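You operate a simulated robot arm through the tools that you are given. There is no shell and no other tool.

You run a simulated robot arm. Do the job below in one go: nothing can be reset, and whatever is moved stays where it is left.

TASK
Clear the drier of cap No. 26, then wash cap No. 57 and seat it there.
Fine: No. 26 goes in the short white tray; dunk No. 57 clean in the pot and swing the lid shut after.

Only the result counts: the job must be done as asked and must still hold three seconds after the hand-in. Knocking over, shifting, dropping, spilling or breaking anything else fails it. Lids that push on must go on centred and level and be pressed home; caps that screw on are set level and turned clockwise until they are tight.

THE ROBOT
A 6-joint arm with a fingered hand, fixed in place. Base frame: the origin is on the floor under the middle of its stand, x ahead of it, y to its left, z up. Readings come in m, rad, newtons and seconds.
With the tool pointing down near the work surface it reaches from about 0.42 to 0.92 m from the base axis. Its first joint turns from -2.897 to 2.897 rad. Payload 5 kg.
The tool frame sits at the grasp point between the pads (the TCP): z along the fingers, y along the line on which they close. The tips reach 0.043 m beyond it. The gripper opens to 0.144 m; its body begins 0.05 m behind the TCP. The gripper is a hand of 5 fingers: y runs from the thumb to the fingers, the wrist lies at [-0.021, -0.133, -0.233] in the tool frame, and closing takes about 1.5 s.
Orientation is told as [roll, pitch, yaw] about the base's x, y, z axes, in that order, counted from this pose: with the fingers straight down and the wrist toward the robot, the tool's x, y and z point along [0, 1, 0], [1, 0, 0] and [0, 0, -1] of the base frame.

THE INTERFACE
- The arm moves only by the tool send_rows. Its arguments are lists of equal length, an entry for each row: "slide": the shift along the base's x, y, z in units of 50 mm (1.0 is 50 mm), a list of three; "turn": the turn, a rotation vector about the base's x, y, z in units of 8 degrees (1.0 is 8 degrees), a list of three. In form: {"slide": [[tx, ty, tz], ...], "turn": [[wx, wy, wz], ...]}. A call has 1 to 20 rows; each row shifts and turns the commanded pose from where the row before left it. "fingers" is the closure, from 0 (fully open) to 1 (shut), set as the call begins (left out, the last holds). A call with a number of a shift or a turn outside -1 to 1 is refused whole. Rows are played at 5 a second. More than 0.05 m and 0.15 rad between two rows, or a gripper value outside its range, and nothing of the call is played. Where a pose cannot be reached the arm comes as near as it can. A force on the tool above 90 N (or 10 N above the force at the start of the call, whichever is more), or a blocked arm, ends the call early, and 0.2 s more pass. Each finger travels about 0.072 m/s and halts on what it meets, pressing with about 31 N; the grip force reading is that of the motor and also rises with nothing between the fingers. The clock runs only during rows and for 0.2 s after the last one: add rows that do not move to give the fingers time. It gives the time, the measured TCP pose, the force on the tool (base axes), the opening and the grip force at its end, in the units of the frame above (readings bear some noise), with the torque about the TCP (base axes, N m) and any sound that the robot's microphone picked up, and new pictures: "views" is both (left out), scene, wrist or none.
- Cameras (640 x 400 px; columns grow to the right, rows downward): "scene" is fixed at [0.2208, 0.5, 1.7765]; the picture's right is [-0.99, -0.11, 0.00], its down [-0.11, 0.96, -0.24] and it looks along [0.03, -0.24, -0.97] (base axes); focal length 229 px, centre (320, 200). "wrist" rides on the gripper at [0.086, -0.109, -0.167] in the tool frame; the picture's right is [-0.80, 0.28, -0.53], its down [-0.54, -0.73, 0.42] and it looks along [-0.27, 0.63, 0.73] (tool axes); focal length 275 px, centre (320, 200).
- raise_lower(by): slides the trunk up (or, below 0, down) by that many m; the arm rides with it, the base frame stays. It gives what a move gives, with no picture.
- move_fingers(index, middle, ring, little, thumb_bend, thumb_turn): sets how far each is bent, from 0 (flat) to 1 (curled in); at 0.3 the hand is open as for a grip, at 0.7 the pads meet at the TCP. One left out holds its place. A second passes; each finger stops where it meets its share of the squeeze, and holds until it gets a number again. A gripper value or a shape takes the hand back. It gives what a move gives, with no picture; readings hold the bend of each and the force on index, middle, ring, little, thumb and palm. thumb_turn goes from beside the hand (0) to across from the fingers (1), as for a grip.
- preshape(shape): the hand has 5 fingers and takes this shape, open, in about a second: jaw (thumb against the fingers, like two jaws); tri (thumb and two fingers); tip (a fingertip pinch); poke (one finger out to press); point (the index stretched); flat (the hand flat); cup (the hand cupped); fist (a fist). The gripper value then closes the fingers along that shape, each until it touches; the sizes above hold for jaw. It gives what a move gives, with no picture.
- point_at(camera, pixels): for up to 12 pixels [column, row] of the newest picture of that camera ("zoom" is the newest enlarged one), the place [x, y, z] in the base frame of the surface seen there, good to about 0.002 m. No time passes.
- close_up(camera, box): a new picture of the part [left, top, right, bottom] of that camera's present view, enlarged. No time passes.
- sign_off(): hands the job in; it is judged then, once.

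Unless the task says otherwise, let go and move clear before handing in.

The tools are called as a command line: name --argument value ..., lists and objects as JSON in quotes. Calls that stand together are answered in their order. send_rows: Moves the arm, as the interface text tells. Its arguments: {"type":"object","properties":{"slide":{"type":"array","items":{"type":"array","items":{"type":"number"}}},"turn":{"type":"array","items":{"type":"array","items":{"type":"number"}}},"fingers":{"type":"number"},"views":{"type":"string","enum":["both","scene","wrist","none"]}},"required":["slide","turn"]} The other tools are called the same way: raise_lower (by) moves the trunk up or down; preshape (shape) gives the hand a shape; move_fingers (index, middle, ring, little, thumb_bend, thumb_turn) moves the fingers one by one; point_at (camera, pixels) gives the place of the surface under pixels of a picture; close_up (camera, box) takes an enlarged picture of a part of a camera's view; sign_off () hands the job in.

At the start:

```text
t: 0.0
eef_pos: [0.2326, 0.2924, 1.4303]
tool_rot: [-0.004, 0.001, -0.001]
contact_force: [1.3, -0.6, 0.1]
ft_torque: [0.02, 0.01, -0.03]
grip_width: 0.1438
gripper_force: 0.0
shape: jaw
bend: [0.3, 0.3, 0.3, 0.3, 0.3, 0.98]
finger forces: [0.0, 0.0, 0.0, 0.1, 0.0, 0.0]
trunk travel left (down, up): [-0.525, 0.065]
```

scene: 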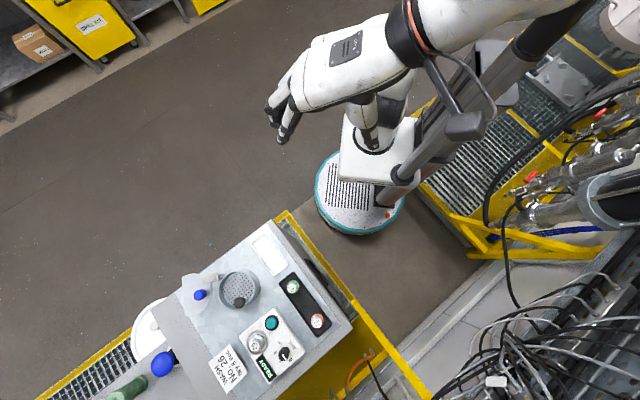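
wrist: 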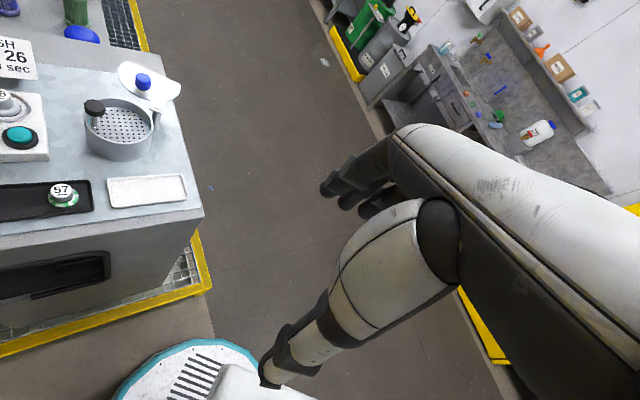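

The scene shows a bench with a drier (near px 240,290 a perforated pot), black tray with caps (px 293,287 and 317,320), a short white tray (px 270,255), and a control panel (px 270,345). I'll zoom in before moving.

close_up --camera "scene" --box '[160, 210, 360, 400]'

close_up --camera "wrist" --box '[0, 0, 220, 240]'

```text
2.11 times, centred on (260, 305) of scene
```

zoom: 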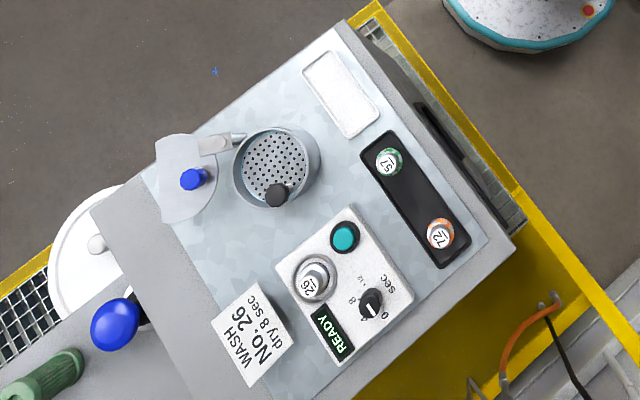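

```text
1.67 times, centred on (110, 120) of wrist
```

zoom: 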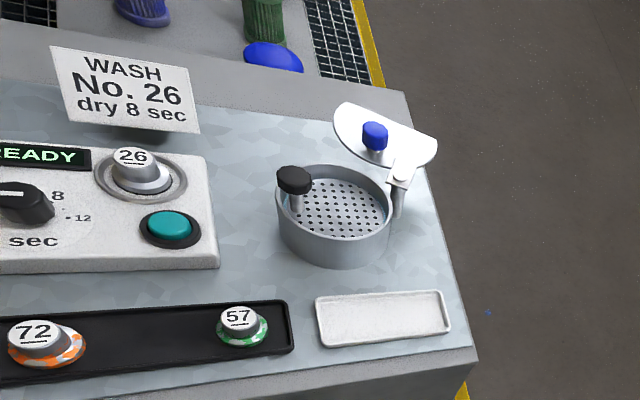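

The panel has a cup holding cap 26 and a teal button and dial. The black tray holds 57 (green-white) and 72. The pot has a perforated dish with a black knob, and the white half-lid has a blue knob. I'll measure all of these places.

close_up --camera "scene" --box '[160, 210, 360, 400]'

point_at --camera "zoom" --pixels '[[312, 279], [388, 160], [440, 233], [276, 193], [260, 155], [195, 179], [237, 137], [345, 237], [340, 95], [370, 300], [320, 160], [430, 300]]'

point_at --camera "zoom" --pixels '[[309, 77], [327, 55], [348, 136], [374, 115], [365, 150], [395, 132], [438, 266], [470, 245], [212, 143], [180, 145], [172, 220], [212, 190]]'

```text
2.11 times, centred on (260, 305) of scene
```

zoom: 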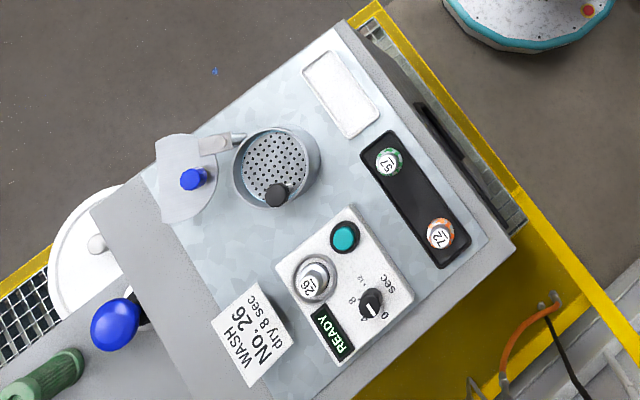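

```text
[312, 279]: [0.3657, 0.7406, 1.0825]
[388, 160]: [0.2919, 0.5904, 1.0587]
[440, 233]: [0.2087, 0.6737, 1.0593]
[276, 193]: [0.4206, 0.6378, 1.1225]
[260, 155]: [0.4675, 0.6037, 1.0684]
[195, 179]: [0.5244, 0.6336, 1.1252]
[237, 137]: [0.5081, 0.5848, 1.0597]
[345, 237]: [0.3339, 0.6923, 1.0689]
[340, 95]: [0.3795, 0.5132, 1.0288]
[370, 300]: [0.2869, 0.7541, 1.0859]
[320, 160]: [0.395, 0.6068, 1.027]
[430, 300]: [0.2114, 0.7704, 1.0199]
```

```text
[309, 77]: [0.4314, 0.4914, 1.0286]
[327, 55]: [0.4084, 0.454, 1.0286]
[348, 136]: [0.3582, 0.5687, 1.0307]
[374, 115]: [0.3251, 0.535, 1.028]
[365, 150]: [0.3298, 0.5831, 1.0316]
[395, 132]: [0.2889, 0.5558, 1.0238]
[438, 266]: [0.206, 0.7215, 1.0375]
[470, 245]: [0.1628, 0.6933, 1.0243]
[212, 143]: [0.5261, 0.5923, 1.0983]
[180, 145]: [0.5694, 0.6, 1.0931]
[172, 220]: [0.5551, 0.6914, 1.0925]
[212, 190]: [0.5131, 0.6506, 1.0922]
```

Bench top is z≈1.027 and every target is in reach. I'll zoom tighter on the drier, the pot and lid, and the trays to measure sizes.

close_up --camera "scene" --box '[240, 300, 310, 385]'

point_at --camera "zoom" --pixels '[[200, 200], [250, 200], [225, 175], [225, 225], [180, 200], [150, 200], [280, 200], [225, 260], [225, 150], [320, 100], [430, 250], [250, 300]]'

close_up --camera "scene" --box '[200, 255, 270, 320]'

close_up --camera "scene" --box '[250, 230, 340, 340]'

```text
4.71 times, centred on (275, 342) of scene
```

zoom: 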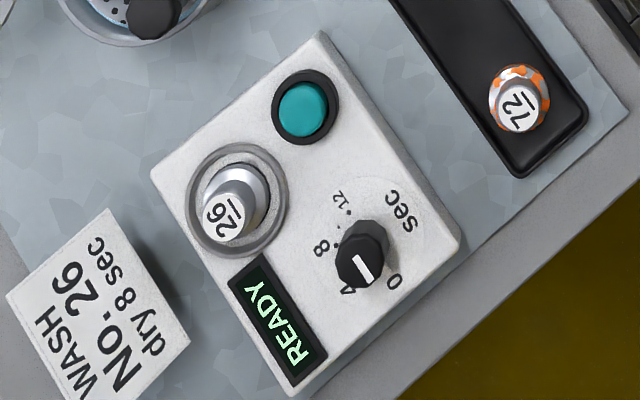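

```text
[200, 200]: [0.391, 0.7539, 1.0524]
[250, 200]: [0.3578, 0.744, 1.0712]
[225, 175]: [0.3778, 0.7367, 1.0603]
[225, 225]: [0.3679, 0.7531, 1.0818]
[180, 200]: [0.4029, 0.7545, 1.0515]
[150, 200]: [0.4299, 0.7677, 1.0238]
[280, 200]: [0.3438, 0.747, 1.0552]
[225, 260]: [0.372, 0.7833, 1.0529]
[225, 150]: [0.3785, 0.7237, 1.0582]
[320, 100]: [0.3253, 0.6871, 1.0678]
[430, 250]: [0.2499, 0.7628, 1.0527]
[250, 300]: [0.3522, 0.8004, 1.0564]
```

```text
6.15 times, centred on (235, 288) of scene
```

zoom: 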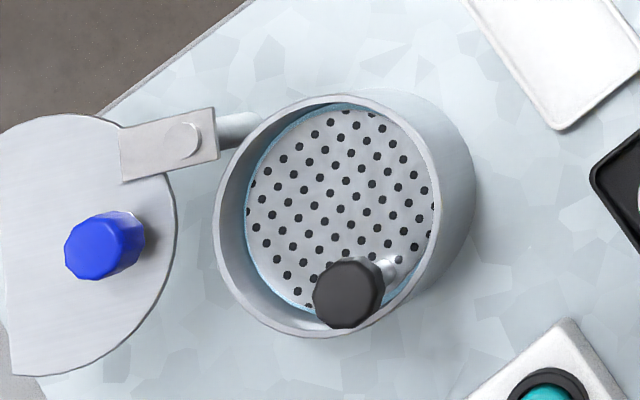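

```text
3.64 times, centred on (295, 285) of scene
```

zoom: 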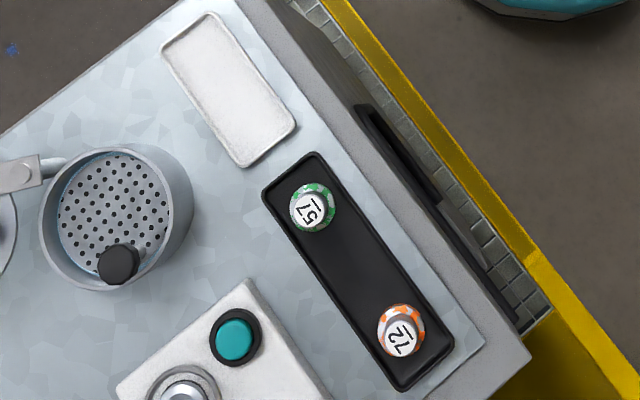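

The newest zoom shows cap 57 at about (313,205), cap 72 at about (402,330) and the white tray around (230,90). I'll measure the details of these.

point_at --camera "zoom" --pixels '[[308, 211], [300, 218], [318, 205], [291, 212], [333, 200], [322, 186], [312, 233], [330, 215], [325, 192], [312, 212], [320, 260], [350, 290]]'

point_at --camera "zoom" --pixels '[[230, 90], [200, 50], [270, 130], [164, 45], [214, 15], [242, 165], [294, 127], [185, 30], [245, 150], [190, 90], [260, 70], [280, 130]]'

close_up --camera "scene" --box '[200, 255, 270, 320]'

point_at --camera "zoom" --pixels '[[340, 200], [345, 290], [388, 268], [225, 220], [340, 98], [310, 332], [460, 160], [280, 160], [420, 180], [300, 250], [95, 245], [180, 140]]'

point_at --camera "zoom" --pixels '[[130, 235], [240, 130], [60, 190], [170, 200], [130, 300], [20, 370], [125, 150], [210, 130], [222, 190], [236, 280], [417, 110], [120, 120]]'

```text
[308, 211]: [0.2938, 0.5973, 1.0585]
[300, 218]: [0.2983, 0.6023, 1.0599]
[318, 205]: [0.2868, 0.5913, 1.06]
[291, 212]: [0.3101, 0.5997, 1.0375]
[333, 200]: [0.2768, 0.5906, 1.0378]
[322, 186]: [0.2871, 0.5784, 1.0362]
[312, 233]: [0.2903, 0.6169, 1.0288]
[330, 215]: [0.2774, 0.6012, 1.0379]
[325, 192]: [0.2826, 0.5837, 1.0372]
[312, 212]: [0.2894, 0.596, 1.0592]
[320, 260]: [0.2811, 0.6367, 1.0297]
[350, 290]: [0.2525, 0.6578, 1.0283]
```

```text
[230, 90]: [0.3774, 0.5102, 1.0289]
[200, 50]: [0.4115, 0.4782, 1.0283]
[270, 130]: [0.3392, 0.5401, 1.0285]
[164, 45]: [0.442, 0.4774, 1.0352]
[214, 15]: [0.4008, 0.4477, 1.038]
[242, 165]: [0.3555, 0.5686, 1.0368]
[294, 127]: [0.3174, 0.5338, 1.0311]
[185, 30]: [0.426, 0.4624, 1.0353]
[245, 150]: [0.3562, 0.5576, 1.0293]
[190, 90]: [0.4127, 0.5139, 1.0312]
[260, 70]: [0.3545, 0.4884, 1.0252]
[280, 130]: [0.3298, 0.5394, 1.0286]
```

```text
6.15 times, centred on (235, 288) of scene
```

zoom: 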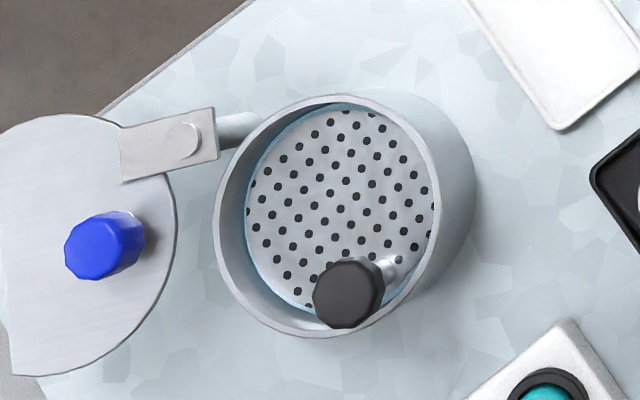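

```text
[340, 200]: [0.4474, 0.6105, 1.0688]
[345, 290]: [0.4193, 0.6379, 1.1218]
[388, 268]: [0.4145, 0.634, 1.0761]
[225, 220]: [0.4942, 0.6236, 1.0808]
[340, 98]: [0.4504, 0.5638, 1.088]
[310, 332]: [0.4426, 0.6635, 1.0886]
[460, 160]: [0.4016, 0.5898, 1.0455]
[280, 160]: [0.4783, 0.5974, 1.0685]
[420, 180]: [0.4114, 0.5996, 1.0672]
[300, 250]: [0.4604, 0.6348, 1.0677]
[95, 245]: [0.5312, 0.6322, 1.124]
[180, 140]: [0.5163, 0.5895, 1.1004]
```

```text
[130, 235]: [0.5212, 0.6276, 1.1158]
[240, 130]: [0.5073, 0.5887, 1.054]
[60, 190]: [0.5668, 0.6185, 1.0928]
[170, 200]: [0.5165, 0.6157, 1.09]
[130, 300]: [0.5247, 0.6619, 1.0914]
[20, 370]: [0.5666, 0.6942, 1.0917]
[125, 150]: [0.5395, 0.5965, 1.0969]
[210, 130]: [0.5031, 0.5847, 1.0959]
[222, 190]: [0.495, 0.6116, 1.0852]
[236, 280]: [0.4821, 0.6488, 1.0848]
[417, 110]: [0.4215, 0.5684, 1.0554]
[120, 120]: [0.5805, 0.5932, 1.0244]
```

Measured so far:
- Pot rim: z≈1.088, centre ≈(0.446,0.613).
- Dish: z≈1.068.
- Black knob top: 1.122.
- Lid plate: z≈1.092, with its hinge post near (0.515,0.589).

I'll move to a viewing pose with the hand yawed 60° to inspect with the wrist camera.

send_rows --slide '[[0.12, 0.32, -0.25], [0.12, 0.32, -0.25], [0.12, 0.32, -0.25], [0.12, 0.32, -0.25], [0.12, 0.32, -0.25], [0.12, 0.32, -0.25], [0.12, 0.32, -0.25], [0.12, 0.32, -0.25], [0, 0, 0]]' --turn '[[0, 0, 0.9375], [0, 0, 0.9375], [0, 0, 0.9375], [0, 0, 0.9375], [0, 0, 0.9375], [0, 0, 0.9375], [0, 0, 0.9375], [0, 0, 0.9375], [0, 0, 0]]' --views "both"

```text
t: 2.0
eef_pos: [0.2796, 0.4208, 1.3309]
tool_rot: [-0.004, 0.0, 1.049]
contact_force: [1.0, -0.3, 0.8]
ft_torque: [0.01, -0.01, 0.01]
grip_width: 0.1437
gripper_force: 0.1
shape: jaw
bend: [0.3, 0.3, 0.3, 0.3, 0.3, 0.98]
finger forces: [0.1, 0.1, 0.0, 0.1, 0.0, 0.0]
trunk travel left (down, up): [-0.525, 0.065]
```

scene: 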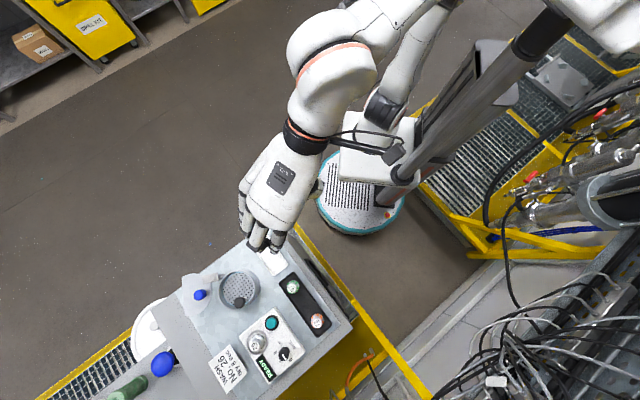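
wrist: 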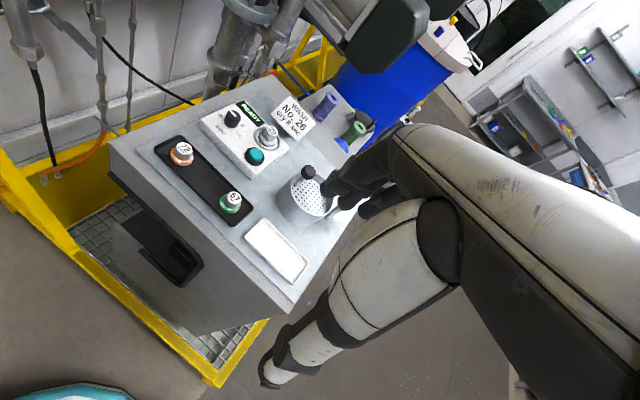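

The arm tracks well. The pot shows at wrist px (305,200) with the lid half hidden behind the fingers. I'll zoom into this view.

close_up --camera "wrist" --box '[240, 150, 370, 240]'

close_up --camera "wrist" --box '[150, 80, 310, 230]'

```text
4.44 times, centred on (305, 195) of wrist
```

zoom: 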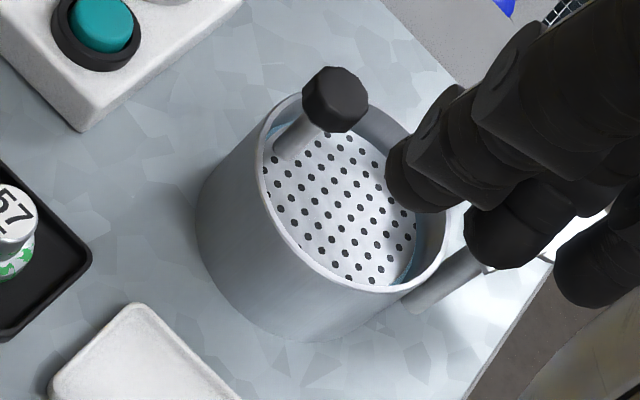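

```text
2.67 times, centred on (230, 155) of wrist
```

zoom: 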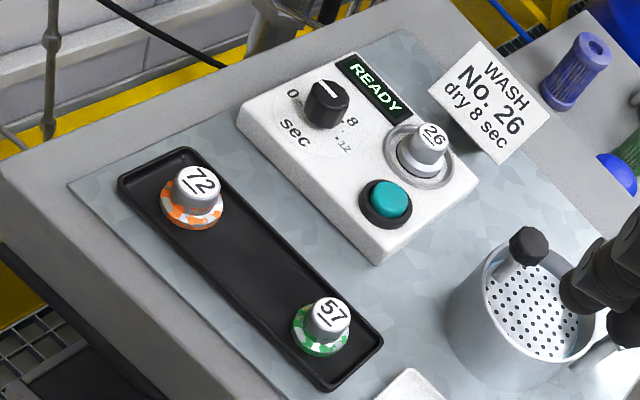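

Now I can see the pot clearly: a perforated dish on a knobbed stem, with liquid around its edge. I'll try the fingertip-pinch shape here in free space to see how the fingers lie.

preshape --shape "tip"

send_rows --slide '[[0, 0, 0]]' --turn '[[0, 0, 0]]' --views "both"

close_up --camera "wrist" --box '[220, 100, 540, 400]'

close_up --camera "scene" --box '[200, 120, 340, 330]'

```text
t: 2.9
eef_pos: [0.2799, 0.4199, 1.3296]
tool_rot: [-0.006, 0.002, 1.049]
contact_force: [-0.5, -0.4, 0.2]
ft_torque: [0.01, -0.02, 0.01]
grip_width: 0.144
gripper_force: 0.0
shape: tip
bend: [0.3, 0.98, 0.99, 0.99, 0.3, 0.98]
finger forces: [0.0, 0.1, 0.0, 0.1, 0.1, 0.0]
trunk travel left (down, up): [-0.525, 0.065]
```

```text
t: 3.3
eef_pos: [0.2791, 0.4202, 1.3289]
tool_rot: [-0.005, 0.002, 1.048]
contact_force: [-0.1, -1.3, -0.7]
ft_torque: [0.02, -0.03, -0.01]
grip_width: 0.1439
gripper_force: 0.1
shape: tip
bend: [0.3, 0.98, 0.99, 0.99, 0.3, 0.98]
finger forces: [0.0, 0.0, 0.0, 0.0, 0.1, 0.1]
trunk travel left (down, up): [-0.525, 0.065]
```

scene: 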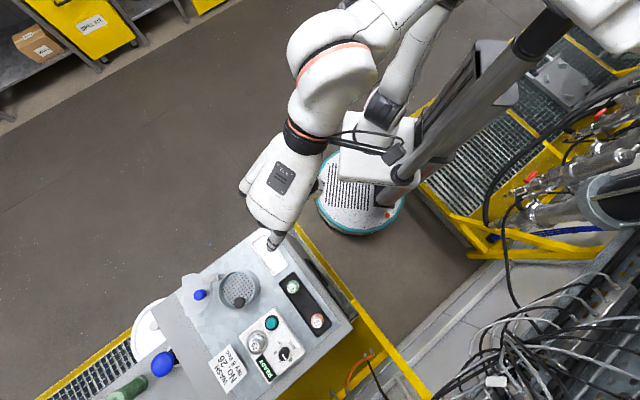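
wrist: 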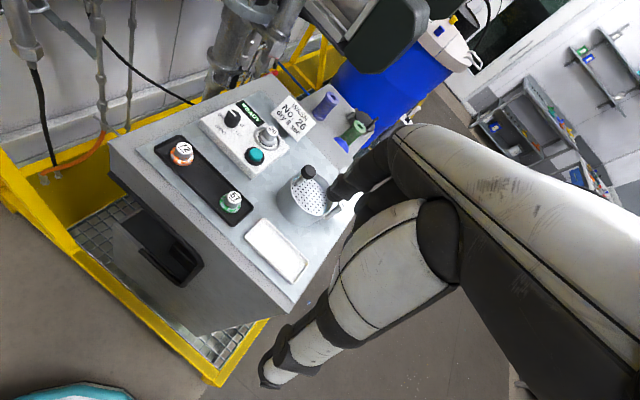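

```text
1.33 times, centred on (380, 250) of wrist
```

zoom: 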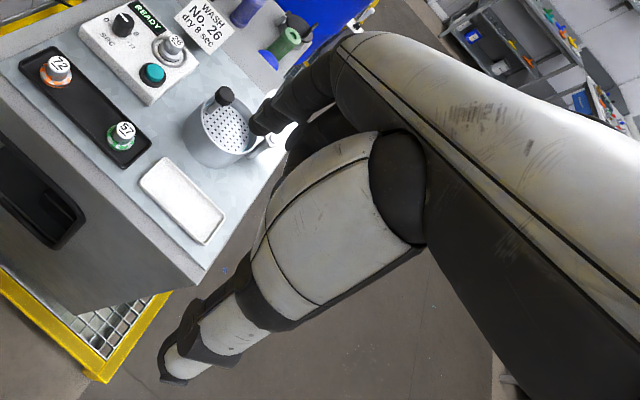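

```text
1.90 times, centred on (270, 225) of scene
```

zoom: 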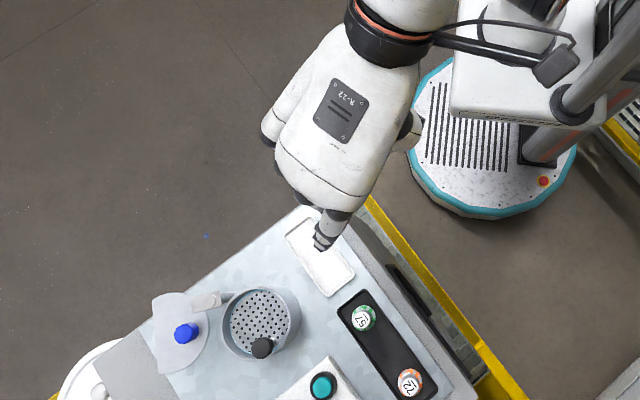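

In the tip shape only the index and thumb stay out. I'll close them in free air to see where the pads meet relative to the TCP.

send_rows --slide '[[0, 0, 0], [0, 0, 0], [0, 0, 0], [0, 0, 0], [0, 0, 0], [0, 0, 0], [0, 0, 0], [0, 0, 0], [0, 0, 0], [0, 0, 0]]' --turn '[[0, 0, 0], [0, 0, 0], [0, 0, 0], [0, 0, 0], [0, 0, 0], [0, 0, 0], [0, 0, 0], [0, 0, 0], [0, 0, 0], [0, 0, 0]]' --fingers 0.8 --views "wrist"

close_up --camera "wrist" --box '[260, 150, 420, 300]'

close_up --camera "scene" --box '[220, 150, 340, 280]'

```text
t: 5.5
eef_pos: [0.2796, 0.4205, 1.3308]
tool_rot: [-0.007, 0.003, 1.048]
contact_force: [-0.5, -0.8, 0.3]
ft_torque: [0.01, 0.01, 0.01]
grip_width: 0.0295
gripper_force: 0.0
shape: tip
bend: [0.72, 0.98, 0.99, 0.99, 0.74, 1.0]
finger forces: [0.1, 0.1, 0.0, 0.1, 0.0, 0.0]
trunk travel left (down, up): [-0.525, 0.065]
```

wrist: 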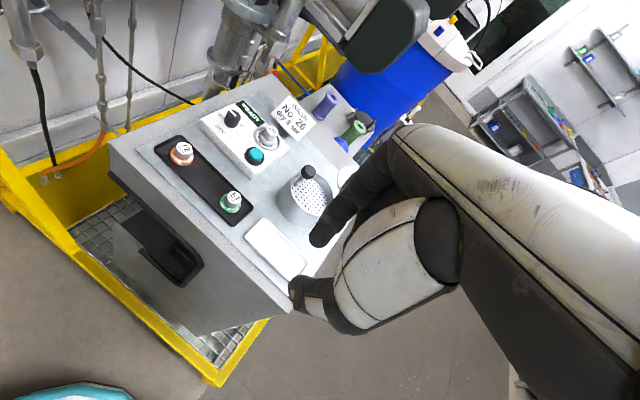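

```text
2.67 times, centred on (340, 225) of wrist
```

zoom: 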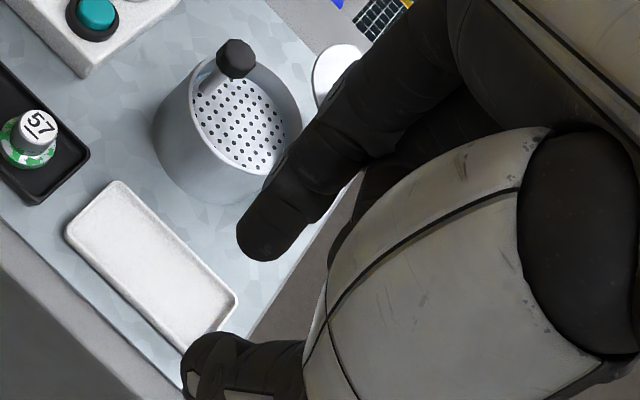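

```text
3.08 times, centred on (280, 215) of scene
```

zoom: 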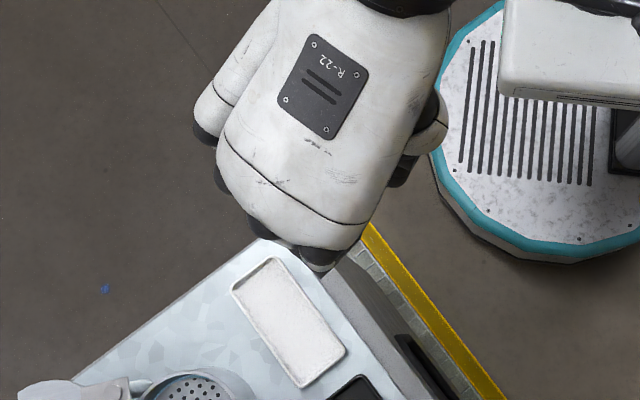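

I'll measure the fingertip positions at this partial closure.

point_at --camera "wrist" --pixels '[[315, 240], [325, 228], [340, 210], [318, 246], [297, 283], [297, 292], [310, 290], [300, 305], [325, 300], [296, 278]]'

```text
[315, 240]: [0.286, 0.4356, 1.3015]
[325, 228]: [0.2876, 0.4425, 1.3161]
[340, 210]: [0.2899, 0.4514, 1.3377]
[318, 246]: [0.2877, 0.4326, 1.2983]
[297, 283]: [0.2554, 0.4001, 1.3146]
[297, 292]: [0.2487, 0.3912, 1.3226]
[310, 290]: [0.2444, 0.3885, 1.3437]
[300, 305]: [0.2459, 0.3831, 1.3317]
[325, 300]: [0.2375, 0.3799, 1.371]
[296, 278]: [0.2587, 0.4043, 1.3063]
```

The index tip bottoms out about 33–35 mm below the TCP when nearly closed. I'll check the "tri" shape the same way, since three contacts should hold a round knob more level.

preshape --shape "tri"

send_rows --slide '[[0, 0, 0], [0, 0, 0], [0, 0, 0], [0, 0, 0], [0, 0, 0], [0, 0, 0], [0, 0, 0], [0, 0, 0], [0, 0, 0], [0, 0, 0]]' --turn '[[0, 0, 0], [0, 0, 0], [0, 0, 0], [0, 0, 0], [0, 0, 0], [0, 0, 0], [0, 0, 0], [0, 0, 0], [0, 0, 0], [0, 0, 0]]' --fingers 0.8 --views "wrist"

close_up --camera "wrist" --box '[260, 150, 420, 310]'

point_at --camera "wrist" --pixels '[[315, 240], [325, 228], [318, 246], [330, 246], [335, 240], [297, 283], [297, 292], [310, 290], [300, 305], [296, 278]]'

```text
t: 6.4
eef_pos: [0.2799, 0.4206, 1.3291]
tool_rot: [-0.004, 0.004, 1.048]
contact_force: [-0.3, 0.0, 0.1]
ft_torque: [-0.03, -0.04, 0.01]
grip_width: 0.1436
gripper_force: 0.1
shape: tri
bend: [0.3, 0.3, 0.99, 0.99, 0.3, 0.98]
finger forces: [0.0, 0.1, 0.1, 0.0, 0.1, 0.1]
trunk travel left (down, up): [-0.525, 0.065]
```

```text
t: 8.6
eef_pos: [0.2794, 0.4207, 1.3303]
tool_rot: [-0.005, 0.001, 1.047]
contact_force: [-0.1, -0.2, 0.2]
ft_torque: [-0.02, 0.04, 0.0]
grip_width: 0.0293
gripper_force: 0.1
shape: tri
bend: [0.73, 0.59, 0.99, 0.99, 0.74, 1.0]
finger forces: [0.0, 0.0, 0.1, 0.0, 0.1, 0.1]
trunk travel left (down, up): [-0.525, 0.065]
```

wrist: 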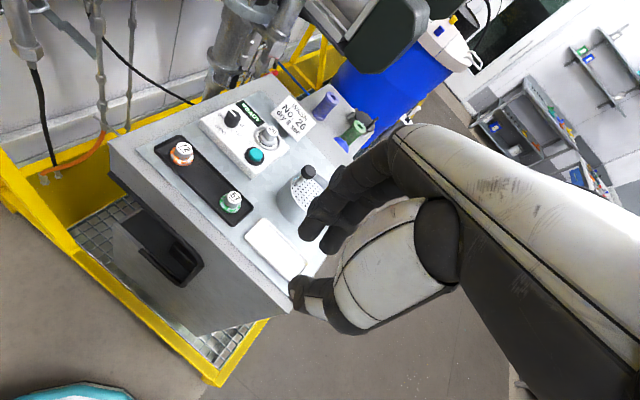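

```text
2.50 times, centred on (340, 230) of wrist
```

zoom: 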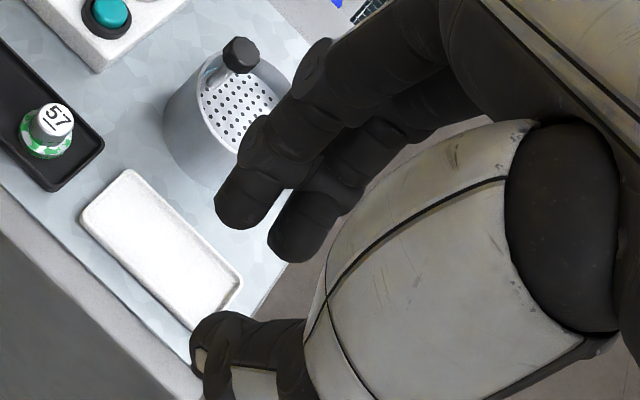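

```text
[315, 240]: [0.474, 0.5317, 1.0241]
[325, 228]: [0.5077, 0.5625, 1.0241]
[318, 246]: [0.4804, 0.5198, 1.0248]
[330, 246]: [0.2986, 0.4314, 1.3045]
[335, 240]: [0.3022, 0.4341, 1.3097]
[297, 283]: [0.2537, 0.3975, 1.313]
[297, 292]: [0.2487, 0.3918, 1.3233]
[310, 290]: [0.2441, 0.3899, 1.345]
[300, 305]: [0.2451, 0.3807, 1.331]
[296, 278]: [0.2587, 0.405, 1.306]
```

Tri closes symmetrically with index and middle straddling the TCP, which suits the caps. Next I'll measure the cap 26 seat, the tray and cap 57 with tight scene zooms.

close_up --camera "scene" --box '[243, 322, 275, 342]'

close_up --camera "scene" --box '[276, 274, 308, 294]'

close_up --camera "scene" --box '[238, 230, 302, 270]'

```text
16.00 times, centred on (259, 332) of scene
```

zoom: 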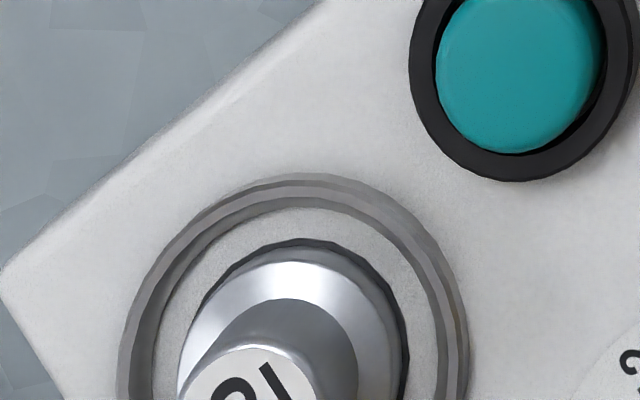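

```text
16.00 times, centred on (292, 284) of scene
```

zoom: 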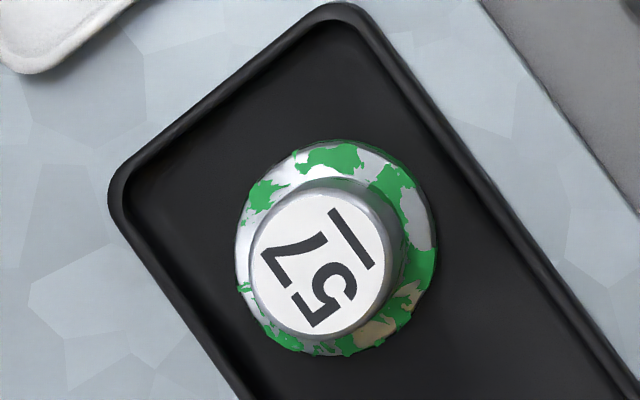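

```text
10.00 times, centred on (270, 250) of scene
```

zoom: 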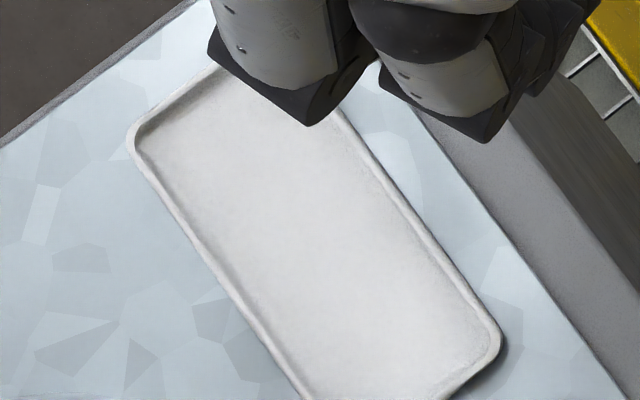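

The green patches on 57's flange are the dirt, and the flange is about 40 mm with a knob about 27 mm across. I'll get exact coordinates for cap 26's seat and cap 57.

close_up --camera "scene" --box '[240, 328, 272, 348]'

point_at --camera "zoom" --pixels '[[230, 230], [300, 280], [310, 350], [270, 300], [350, 100], [210, 290], [350, 300], [420, 230], [200, 140], [480, 200], [300, 150], [340, 180]]'

close_up --camera "scene" --box '[276, 274, 308, 294]'

point_at --camera "zoom" --pixels '[[318, 260], [255, 260], [385, 250], [310, 190], [310, 330], [238, 250], [432, 220], [320, 145], [300, 352], [420, 300], [345, 260], [280, 250]]'

```text
16.00 times, centred on (256, 338) of scene
```

zoom: 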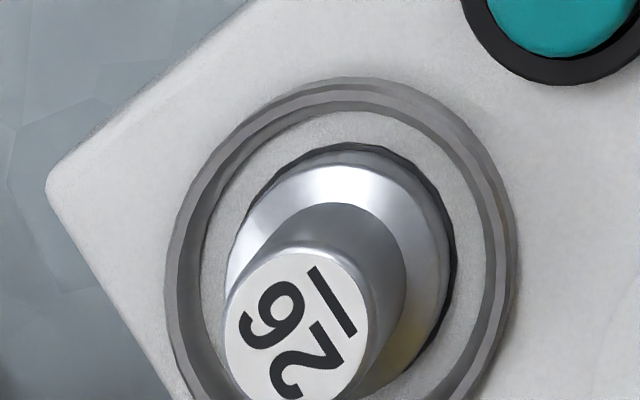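

```text
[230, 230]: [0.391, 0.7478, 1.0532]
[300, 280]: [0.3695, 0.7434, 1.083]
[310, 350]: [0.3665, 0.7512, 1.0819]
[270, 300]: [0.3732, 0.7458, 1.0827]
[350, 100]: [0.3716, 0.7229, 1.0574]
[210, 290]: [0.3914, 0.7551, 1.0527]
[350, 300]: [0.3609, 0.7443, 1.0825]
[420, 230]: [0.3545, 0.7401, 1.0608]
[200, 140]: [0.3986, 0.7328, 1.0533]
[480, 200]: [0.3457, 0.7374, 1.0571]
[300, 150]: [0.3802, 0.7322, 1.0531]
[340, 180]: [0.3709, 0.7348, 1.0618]
```

```text
16.00 times, centred on (292, 284) of scene
```

zoom: 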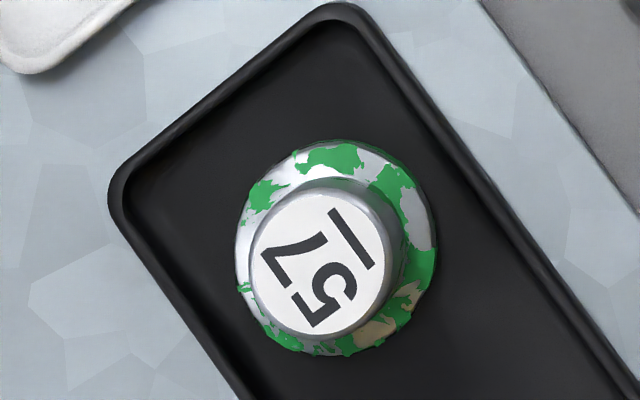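

```text
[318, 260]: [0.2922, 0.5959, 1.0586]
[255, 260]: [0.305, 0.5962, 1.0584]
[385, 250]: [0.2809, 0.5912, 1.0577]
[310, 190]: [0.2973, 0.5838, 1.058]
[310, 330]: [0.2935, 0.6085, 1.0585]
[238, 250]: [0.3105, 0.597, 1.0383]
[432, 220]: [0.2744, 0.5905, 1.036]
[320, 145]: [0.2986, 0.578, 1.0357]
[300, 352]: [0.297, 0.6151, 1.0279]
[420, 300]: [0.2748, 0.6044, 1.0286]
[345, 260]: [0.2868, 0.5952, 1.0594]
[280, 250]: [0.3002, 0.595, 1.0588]
```

Cap 57's axis is at ≈(0.293,0.596) with its top at 1.0585. Cap 26 and its seat are at ≈(0.370,0.747) with the top at 1.0825. I'll open the tri to 0.6 and check how low the tips hang before descending.

send_rows --slide '[[0, 0, 0], [0, 0, 0], [0, 0, 0], [0, 0, 0]]' --turn '[[0, 0, 0], [0, 0, 0], [0, 0, 0], [0, 0, 0]]' --fingers 0.6 --views "wrist"

close_up --camera "wrist" --box '[250, 160, 410, 320]'

```text
t: 9.6
eef_pos: [0.2793, 0.4197, 1.3304]
tool_rot: [-0.004, 0.003, 1.047]
contact_force: [0.0, 0.4, 0.2]
ft_torque: [-0.01, -0.01, 0.01]
grip_width: 0.0573
gripper_force: 0.1
shape: tri
bend: [0.74, 0.49, 0.99, 0.99, 0.73, 1.0]
finger forces: [0.1, 0.0, 0.0, 0.0, 0.0, 0.0]
trunk travel left (down, up): [-0.525, 0.065]
```

wrist: 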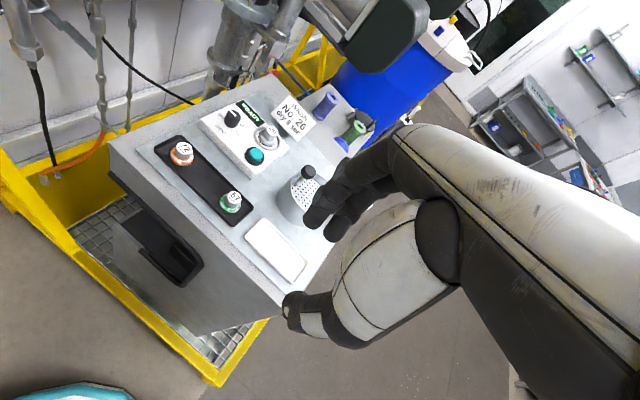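

```text
2.50 times, centred on (330, 240) of wrist
```

zoom: 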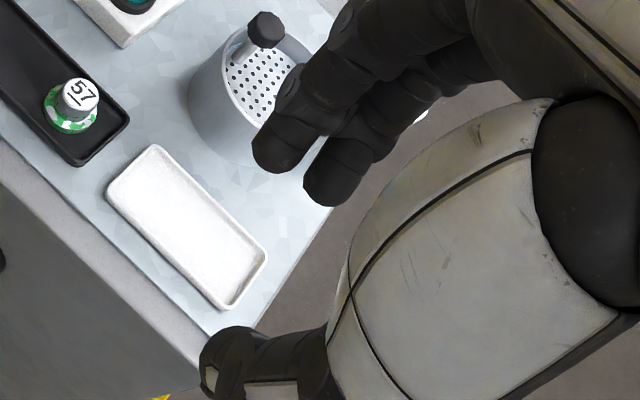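

point_at --camera "zoom" --pixels '[[265, 160], [275, 172], [290, 130], [320, 195], [330, 203], [310, 180], [212, 345], [220, 335], [205, 375], [240, 340]]'

```text
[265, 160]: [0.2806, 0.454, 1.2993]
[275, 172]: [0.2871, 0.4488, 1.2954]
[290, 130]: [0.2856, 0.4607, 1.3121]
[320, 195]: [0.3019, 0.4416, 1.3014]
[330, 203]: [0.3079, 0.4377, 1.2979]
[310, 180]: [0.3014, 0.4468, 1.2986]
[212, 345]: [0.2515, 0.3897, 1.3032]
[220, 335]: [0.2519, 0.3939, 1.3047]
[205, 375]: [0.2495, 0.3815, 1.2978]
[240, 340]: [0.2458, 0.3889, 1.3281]
```

The tips hang about 35 mm below the TCP at closure 0.6. Before approaching cap 26 I'll check how tall the WASH sign next to the drier is.

close_up --camera "scene" --box '[200, 320, 290, 390]'

point_at --camera "zoom" --pixels '[[140, 130], [230, 250], [70, 220], [180, 330], [135, 135], [150, 250], [55, 300], [330, 300], [350, 330], [270, 270], [300, 300], [375, 240]]'

```text
5.71 times, centred on (245, 355) of scene
```

zoom: 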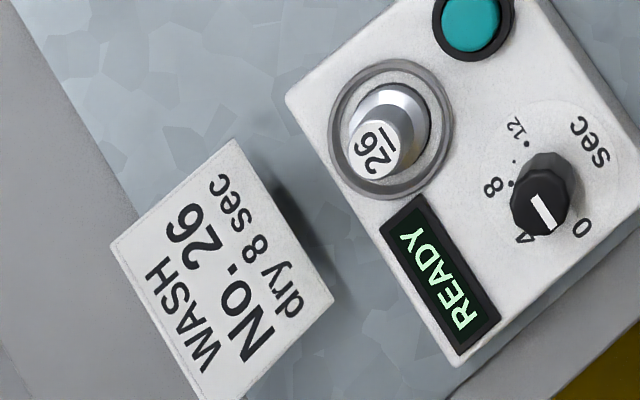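

```text
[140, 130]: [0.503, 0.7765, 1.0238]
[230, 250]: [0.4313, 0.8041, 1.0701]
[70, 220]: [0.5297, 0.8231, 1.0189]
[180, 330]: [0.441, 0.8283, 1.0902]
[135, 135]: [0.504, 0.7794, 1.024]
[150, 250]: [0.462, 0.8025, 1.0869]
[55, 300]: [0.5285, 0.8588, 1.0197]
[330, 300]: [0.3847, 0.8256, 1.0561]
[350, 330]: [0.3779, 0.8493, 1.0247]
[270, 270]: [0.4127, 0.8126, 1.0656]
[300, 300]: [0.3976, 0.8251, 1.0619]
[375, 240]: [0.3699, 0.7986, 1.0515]
```

The sign is a low tilted card, z≈1.05–1.10, and the curled fingers should clear it. I'll go to a hover over cap 26 at TCP (0.370,0.747,1.20) with yaw 64°.

send_rows --slide '[[0.2016, 0.7267, 0], [0.2016, 0.7267, 0], [0.2016, 0.7267, 0], [0.2016, 0.7267, -0.3], [0.2016, 0.7267, -0.4], [0.2016, 0.7267, -0.4], [0.2016, 0.7267, -0.5], [0.2016, 0.7267, -0.5], [0.2016, 0.7267, -0.5], [0, 0, 0]]' --turn '[[0, 0, 0.5], [0, 0, 0], [0, 0, 0], [0, 0, 0], [0, 0, 0], [0, 0, 0], [0, 0, 0], [0, 0, 0], [0, 0, 0], [0, 0, 0]]' --views "both"

close_up --camera "wrist" --box '[200, 130, 440, 330]'

close_up --camera "scene" --box '[200, 290, 320, 390]'

```text
t: 11.8
eef_pos: [0.3705, 0.7473, 1.199]
tool_rot: [-0.005, 0.0, 1.117]
contact_force: [-0.1, 0.0, 0.4]
ft_torque: [-0.04, -0.03, -0.01]
grip_width: 0.0574
gripper_force: 0.1
shape: tri
bend: [0.74, 0.49, 0.99, 0.99, 0.73, 1.0]
finger forces: [0.0, 0.1, 0.0, 0.0, 0.0, 0.1]
trunk travel left (down, up): [-0.525, 0.065]
```

scene: 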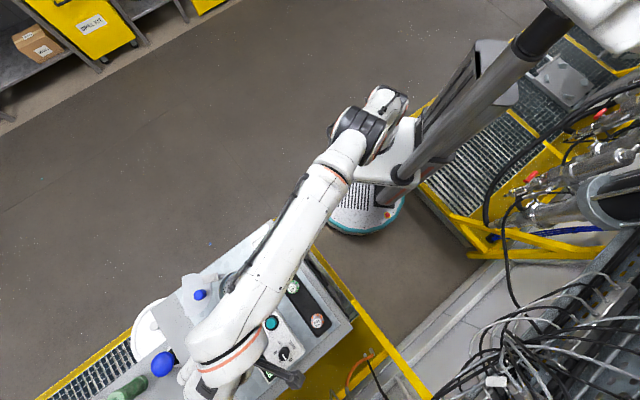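
wrist: 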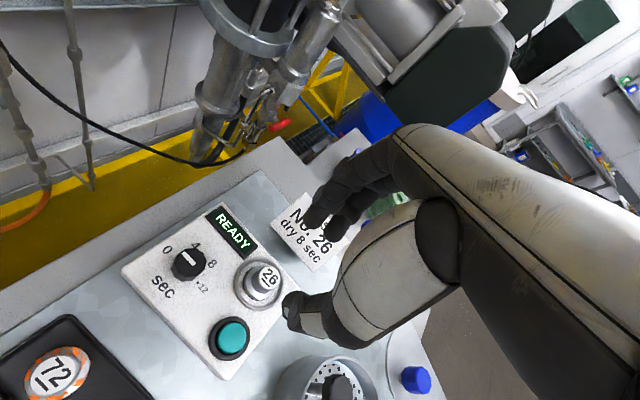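

```text
2.00 times, centred on (320, 230) of wrist
```

zoom: 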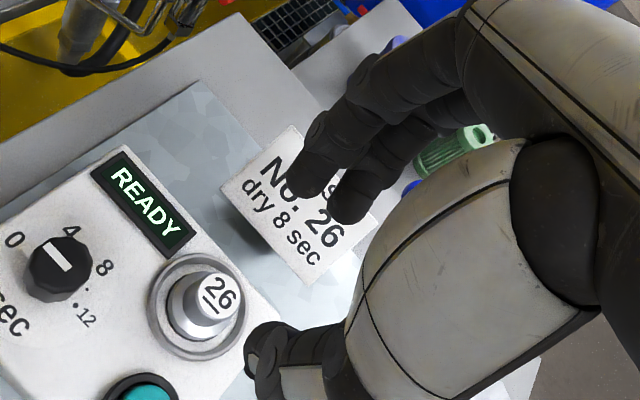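

```text
4.00 times, centred on (260, 340) of scene
```

zoom: 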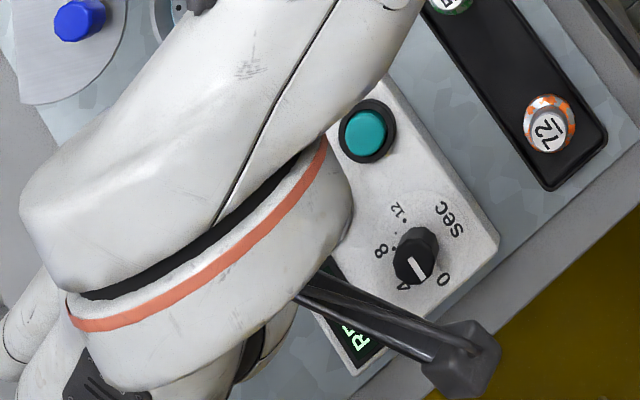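

I'm hovering over cap 26, and its top is at wrist px (268,279) ahead of the thumb. I'll re-measure the cap from this nearer viewpoint for a precise alignment.

close_up --camera "wrist" --box '[225, 245, 305, 315]'

point_at --camera "zoom" --pixels '[[365, 180], [330, 190], [400, 170], [355, 145], [370, 215], [290, 230], [250, 180], [320, 310], [130, 170], [440, 270], [350, 330], [265, 270]]'

```text
5.71 times, centred on (265, 280) of wrist
```

zoom: 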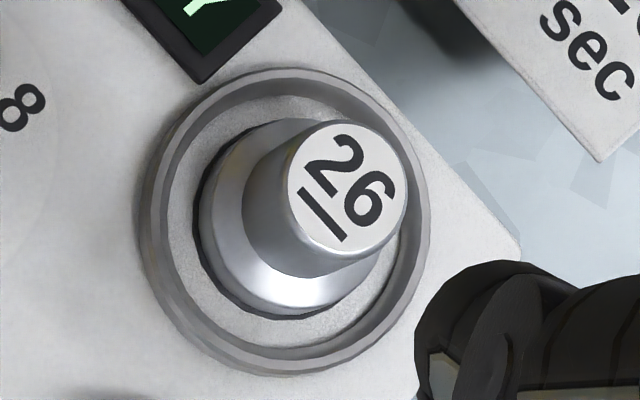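

```text
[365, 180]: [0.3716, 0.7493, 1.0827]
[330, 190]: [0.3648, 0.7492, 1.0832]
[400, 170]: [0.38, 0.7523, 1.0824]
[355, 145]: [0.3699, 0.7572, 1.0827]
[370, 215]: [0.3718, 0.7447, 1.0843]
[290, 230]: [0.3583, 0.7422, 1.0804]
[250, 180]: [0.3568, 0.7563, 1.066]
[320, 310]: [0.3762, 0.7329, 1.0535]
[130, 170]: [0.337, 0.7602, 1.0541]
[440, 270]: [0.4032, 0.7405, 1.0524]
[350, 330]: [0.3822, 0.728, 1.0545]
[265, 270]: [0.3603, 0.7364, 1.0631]
```

The cap axis is ≈(0.3695,0.749). I'll descend to TCP z≈1.102 with a small +y correction and check the view before closing.

send_rows --slide '[[0, 0.08, -0.4], [0, 0, -0.4], [0, 0, -0.4], [0, 0, -0.4], [0, 0, -0.3], [0, 0, 0]]' --turn '[[0, 0, 0], [0, 0, 0], [0, 0, 0], [0, 0, 0], [0, 0, 0], [0, 0, 0]]' --views "wrist"

close_up --camera "wrist" --box '[220, 150, 420, 310]'

```text
t: 13.2
eef_pos: [0.3702, 0.7508, 1.1052]
tool_rot: [-0.005, 0.0, 1.118]
contact_force: [-1.0, 0.1, 5.7]
ft_torque: [-0.16, 0.1, -0.01]
grip_width: 0.0578
gripper_force: 0.1
shape: tri
bend: [0.74, 0.49, 0.99, 0.99, 0.73, 1.0]
finger forces: [0.0, 0.0, 0.0, 0.0, 4.7, 0.0]
trunk travel left (down, up): [-0.525, 0.065]
```

wrist: 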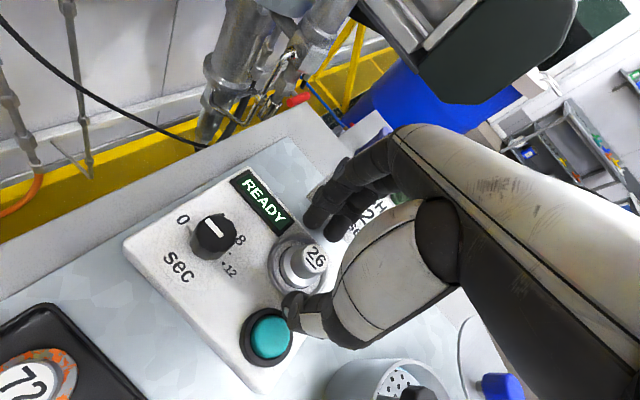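

```text
2.50 times, centred on (320, 230) of wrist
```

zoom: 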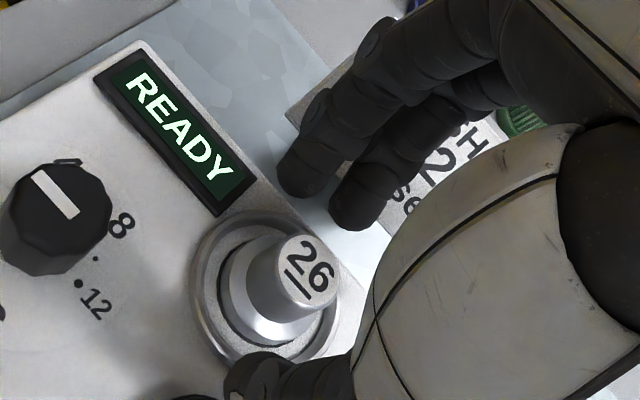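

The thumb already reports 4.7 N at z=1.105, so its tip is touching something beside the ring, possibly the button collar. The display still says READY. I'll lift 10 mm and narrow the hand before going lower.

send_rows --slide '[[0, 0, 0.2], [0, 0, 0], [0, 0, 0]]' --turn '[[0, 0, 0], [0, 0, 0], [0, 0, 0]]' --views "wrist"

close_up --camera "wrist" --box '[230, 240, 350, 360]'

point_at --camera "zoom" --pixels '[[220, 190], [200, 200], [230, 170], [250, 200], [190, 180], [130, 300], [180, 260], [150, 220], [210, 215], [270, 110]]'

```text
t: 14.0
eef_pos: [0.371, 0.7504, 1.1149]
tool_rot: [-0.006, 0.001, 1.116]
contact_force: [-1.0, 0.1, 0.1]
ft_torque: [0.01, -0.01, -0.04]
grip_width: 0.0575
gripper_force: 0.1
shape: tri
bend: [0.74, 0.49, 0.99, 0.99, 0.73, 1.0]
finger forces: [0.0, 0.1, 0.1, 0.0, 0.0, 0.0]
trunk travel left (down, up): [-0.525, 0.065]
```

wrist: 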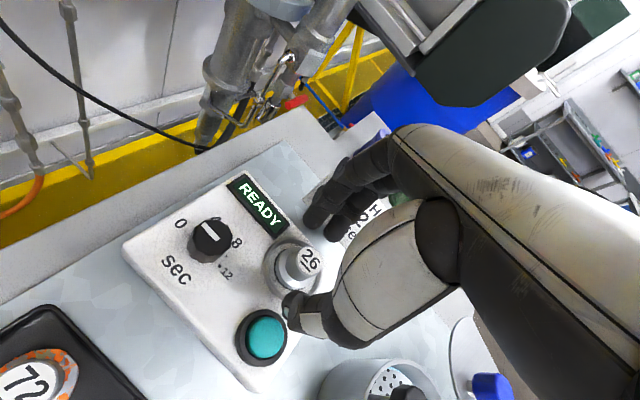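

```text
3.33 times, centred on (290, 300) of wrist
```

zoom: 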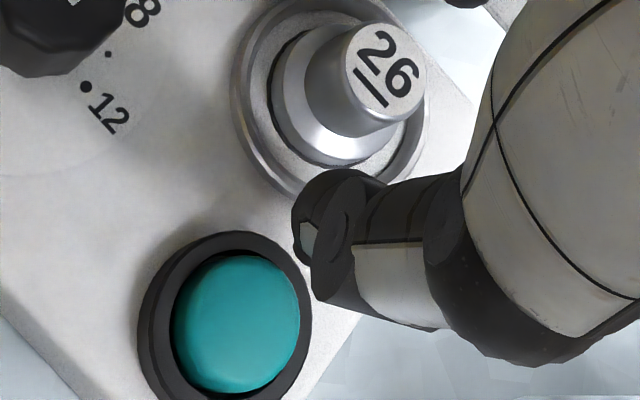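

```text
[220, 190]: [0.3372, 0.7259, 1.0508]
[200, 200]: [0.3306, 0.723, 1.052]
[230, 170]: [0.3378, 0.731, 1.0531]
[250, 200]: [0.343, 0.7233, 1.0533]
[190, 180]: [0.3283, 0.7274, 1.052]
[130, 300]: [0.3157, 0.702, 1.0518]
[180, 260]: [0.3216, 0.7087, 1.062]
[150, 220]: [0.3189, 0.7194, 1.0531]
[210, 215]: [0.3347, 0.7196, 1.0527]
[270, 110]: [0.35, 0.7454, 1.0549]
```

Contact is clear. The thumb tip sits between the ring and the button collar at px (305,290). I'll narrow the fingers to 0.74 here, which draws the thumb inward away from the button.

send_rows --slide '[[0, 0, 0], [0, 0, 0], [0, 0, 0]]' --turn '[[0, 0, 0], [0, 0, 0], [0, 0, 0]]' --fingers 0.73 --views "wrist"

close_up --camera "wrist" --box '[240, 180, 360, 320]'

```text
t: 14.8
eef_pos: [0.3705, 0.7503, 1.1157]
tool_rot: [-0.004, 0.001, 1.118]
contact_force: [0.6, -0.1, -0.6]
ft_torque: [0.0, 0.02, 0.0]
grip_width: 0.0391
gripper_force: 0.1
shape: tri
bend: [0.74, 0.55, 0.99, 0.99, 0.74, 1.0]
finger forces: [0.1, 0.0, 0.1, 0.0, 0.1, 0.1]
trunk travel left (down, up): [-0.525, 0.065]
```

wrist: 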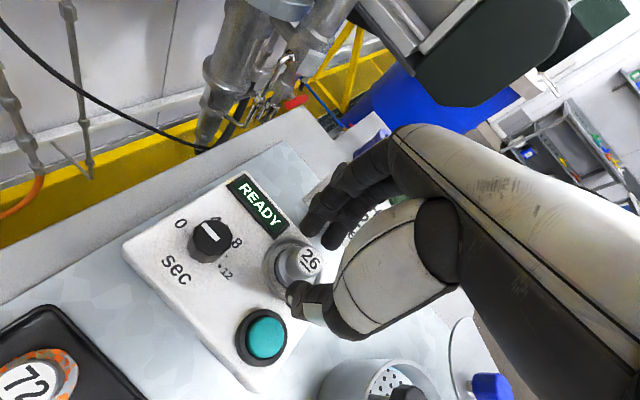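

```text
2.86 times, centred on (300, 250) of wrist
```

zoom: 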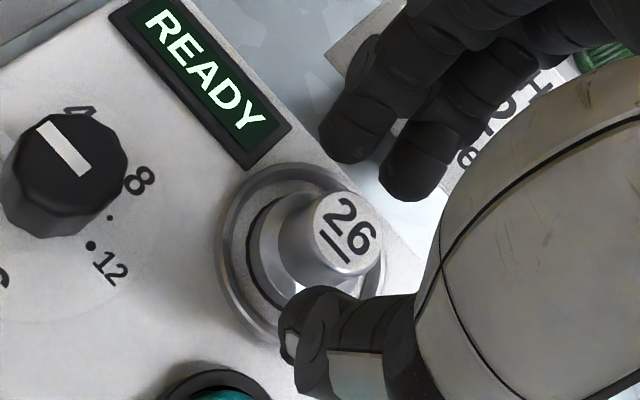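

point_at --camera "zoom" --pixels '[[340, 150], [350, 158], [395, 195], [410, 198], [325, 140], [300, 300], [320, 292], [290, 320], [330, 300], [345, 232], [350, 275], [320, 230]]'

```text
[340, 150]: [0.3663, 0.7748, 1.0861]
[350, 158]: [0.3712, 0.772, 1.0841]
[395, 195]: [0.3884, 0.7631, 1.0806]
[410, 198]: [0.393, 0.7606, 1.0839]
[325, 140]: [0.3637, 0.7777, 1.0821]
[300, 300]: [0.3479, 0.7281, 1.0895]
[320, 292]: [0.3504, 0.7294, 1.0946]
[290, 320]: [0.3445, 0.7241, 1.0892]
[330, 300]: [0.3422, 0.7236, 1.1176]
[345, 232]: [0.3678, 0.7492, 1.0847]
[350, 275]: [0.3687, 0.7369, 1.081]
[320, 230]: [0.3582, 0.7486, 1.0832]
```

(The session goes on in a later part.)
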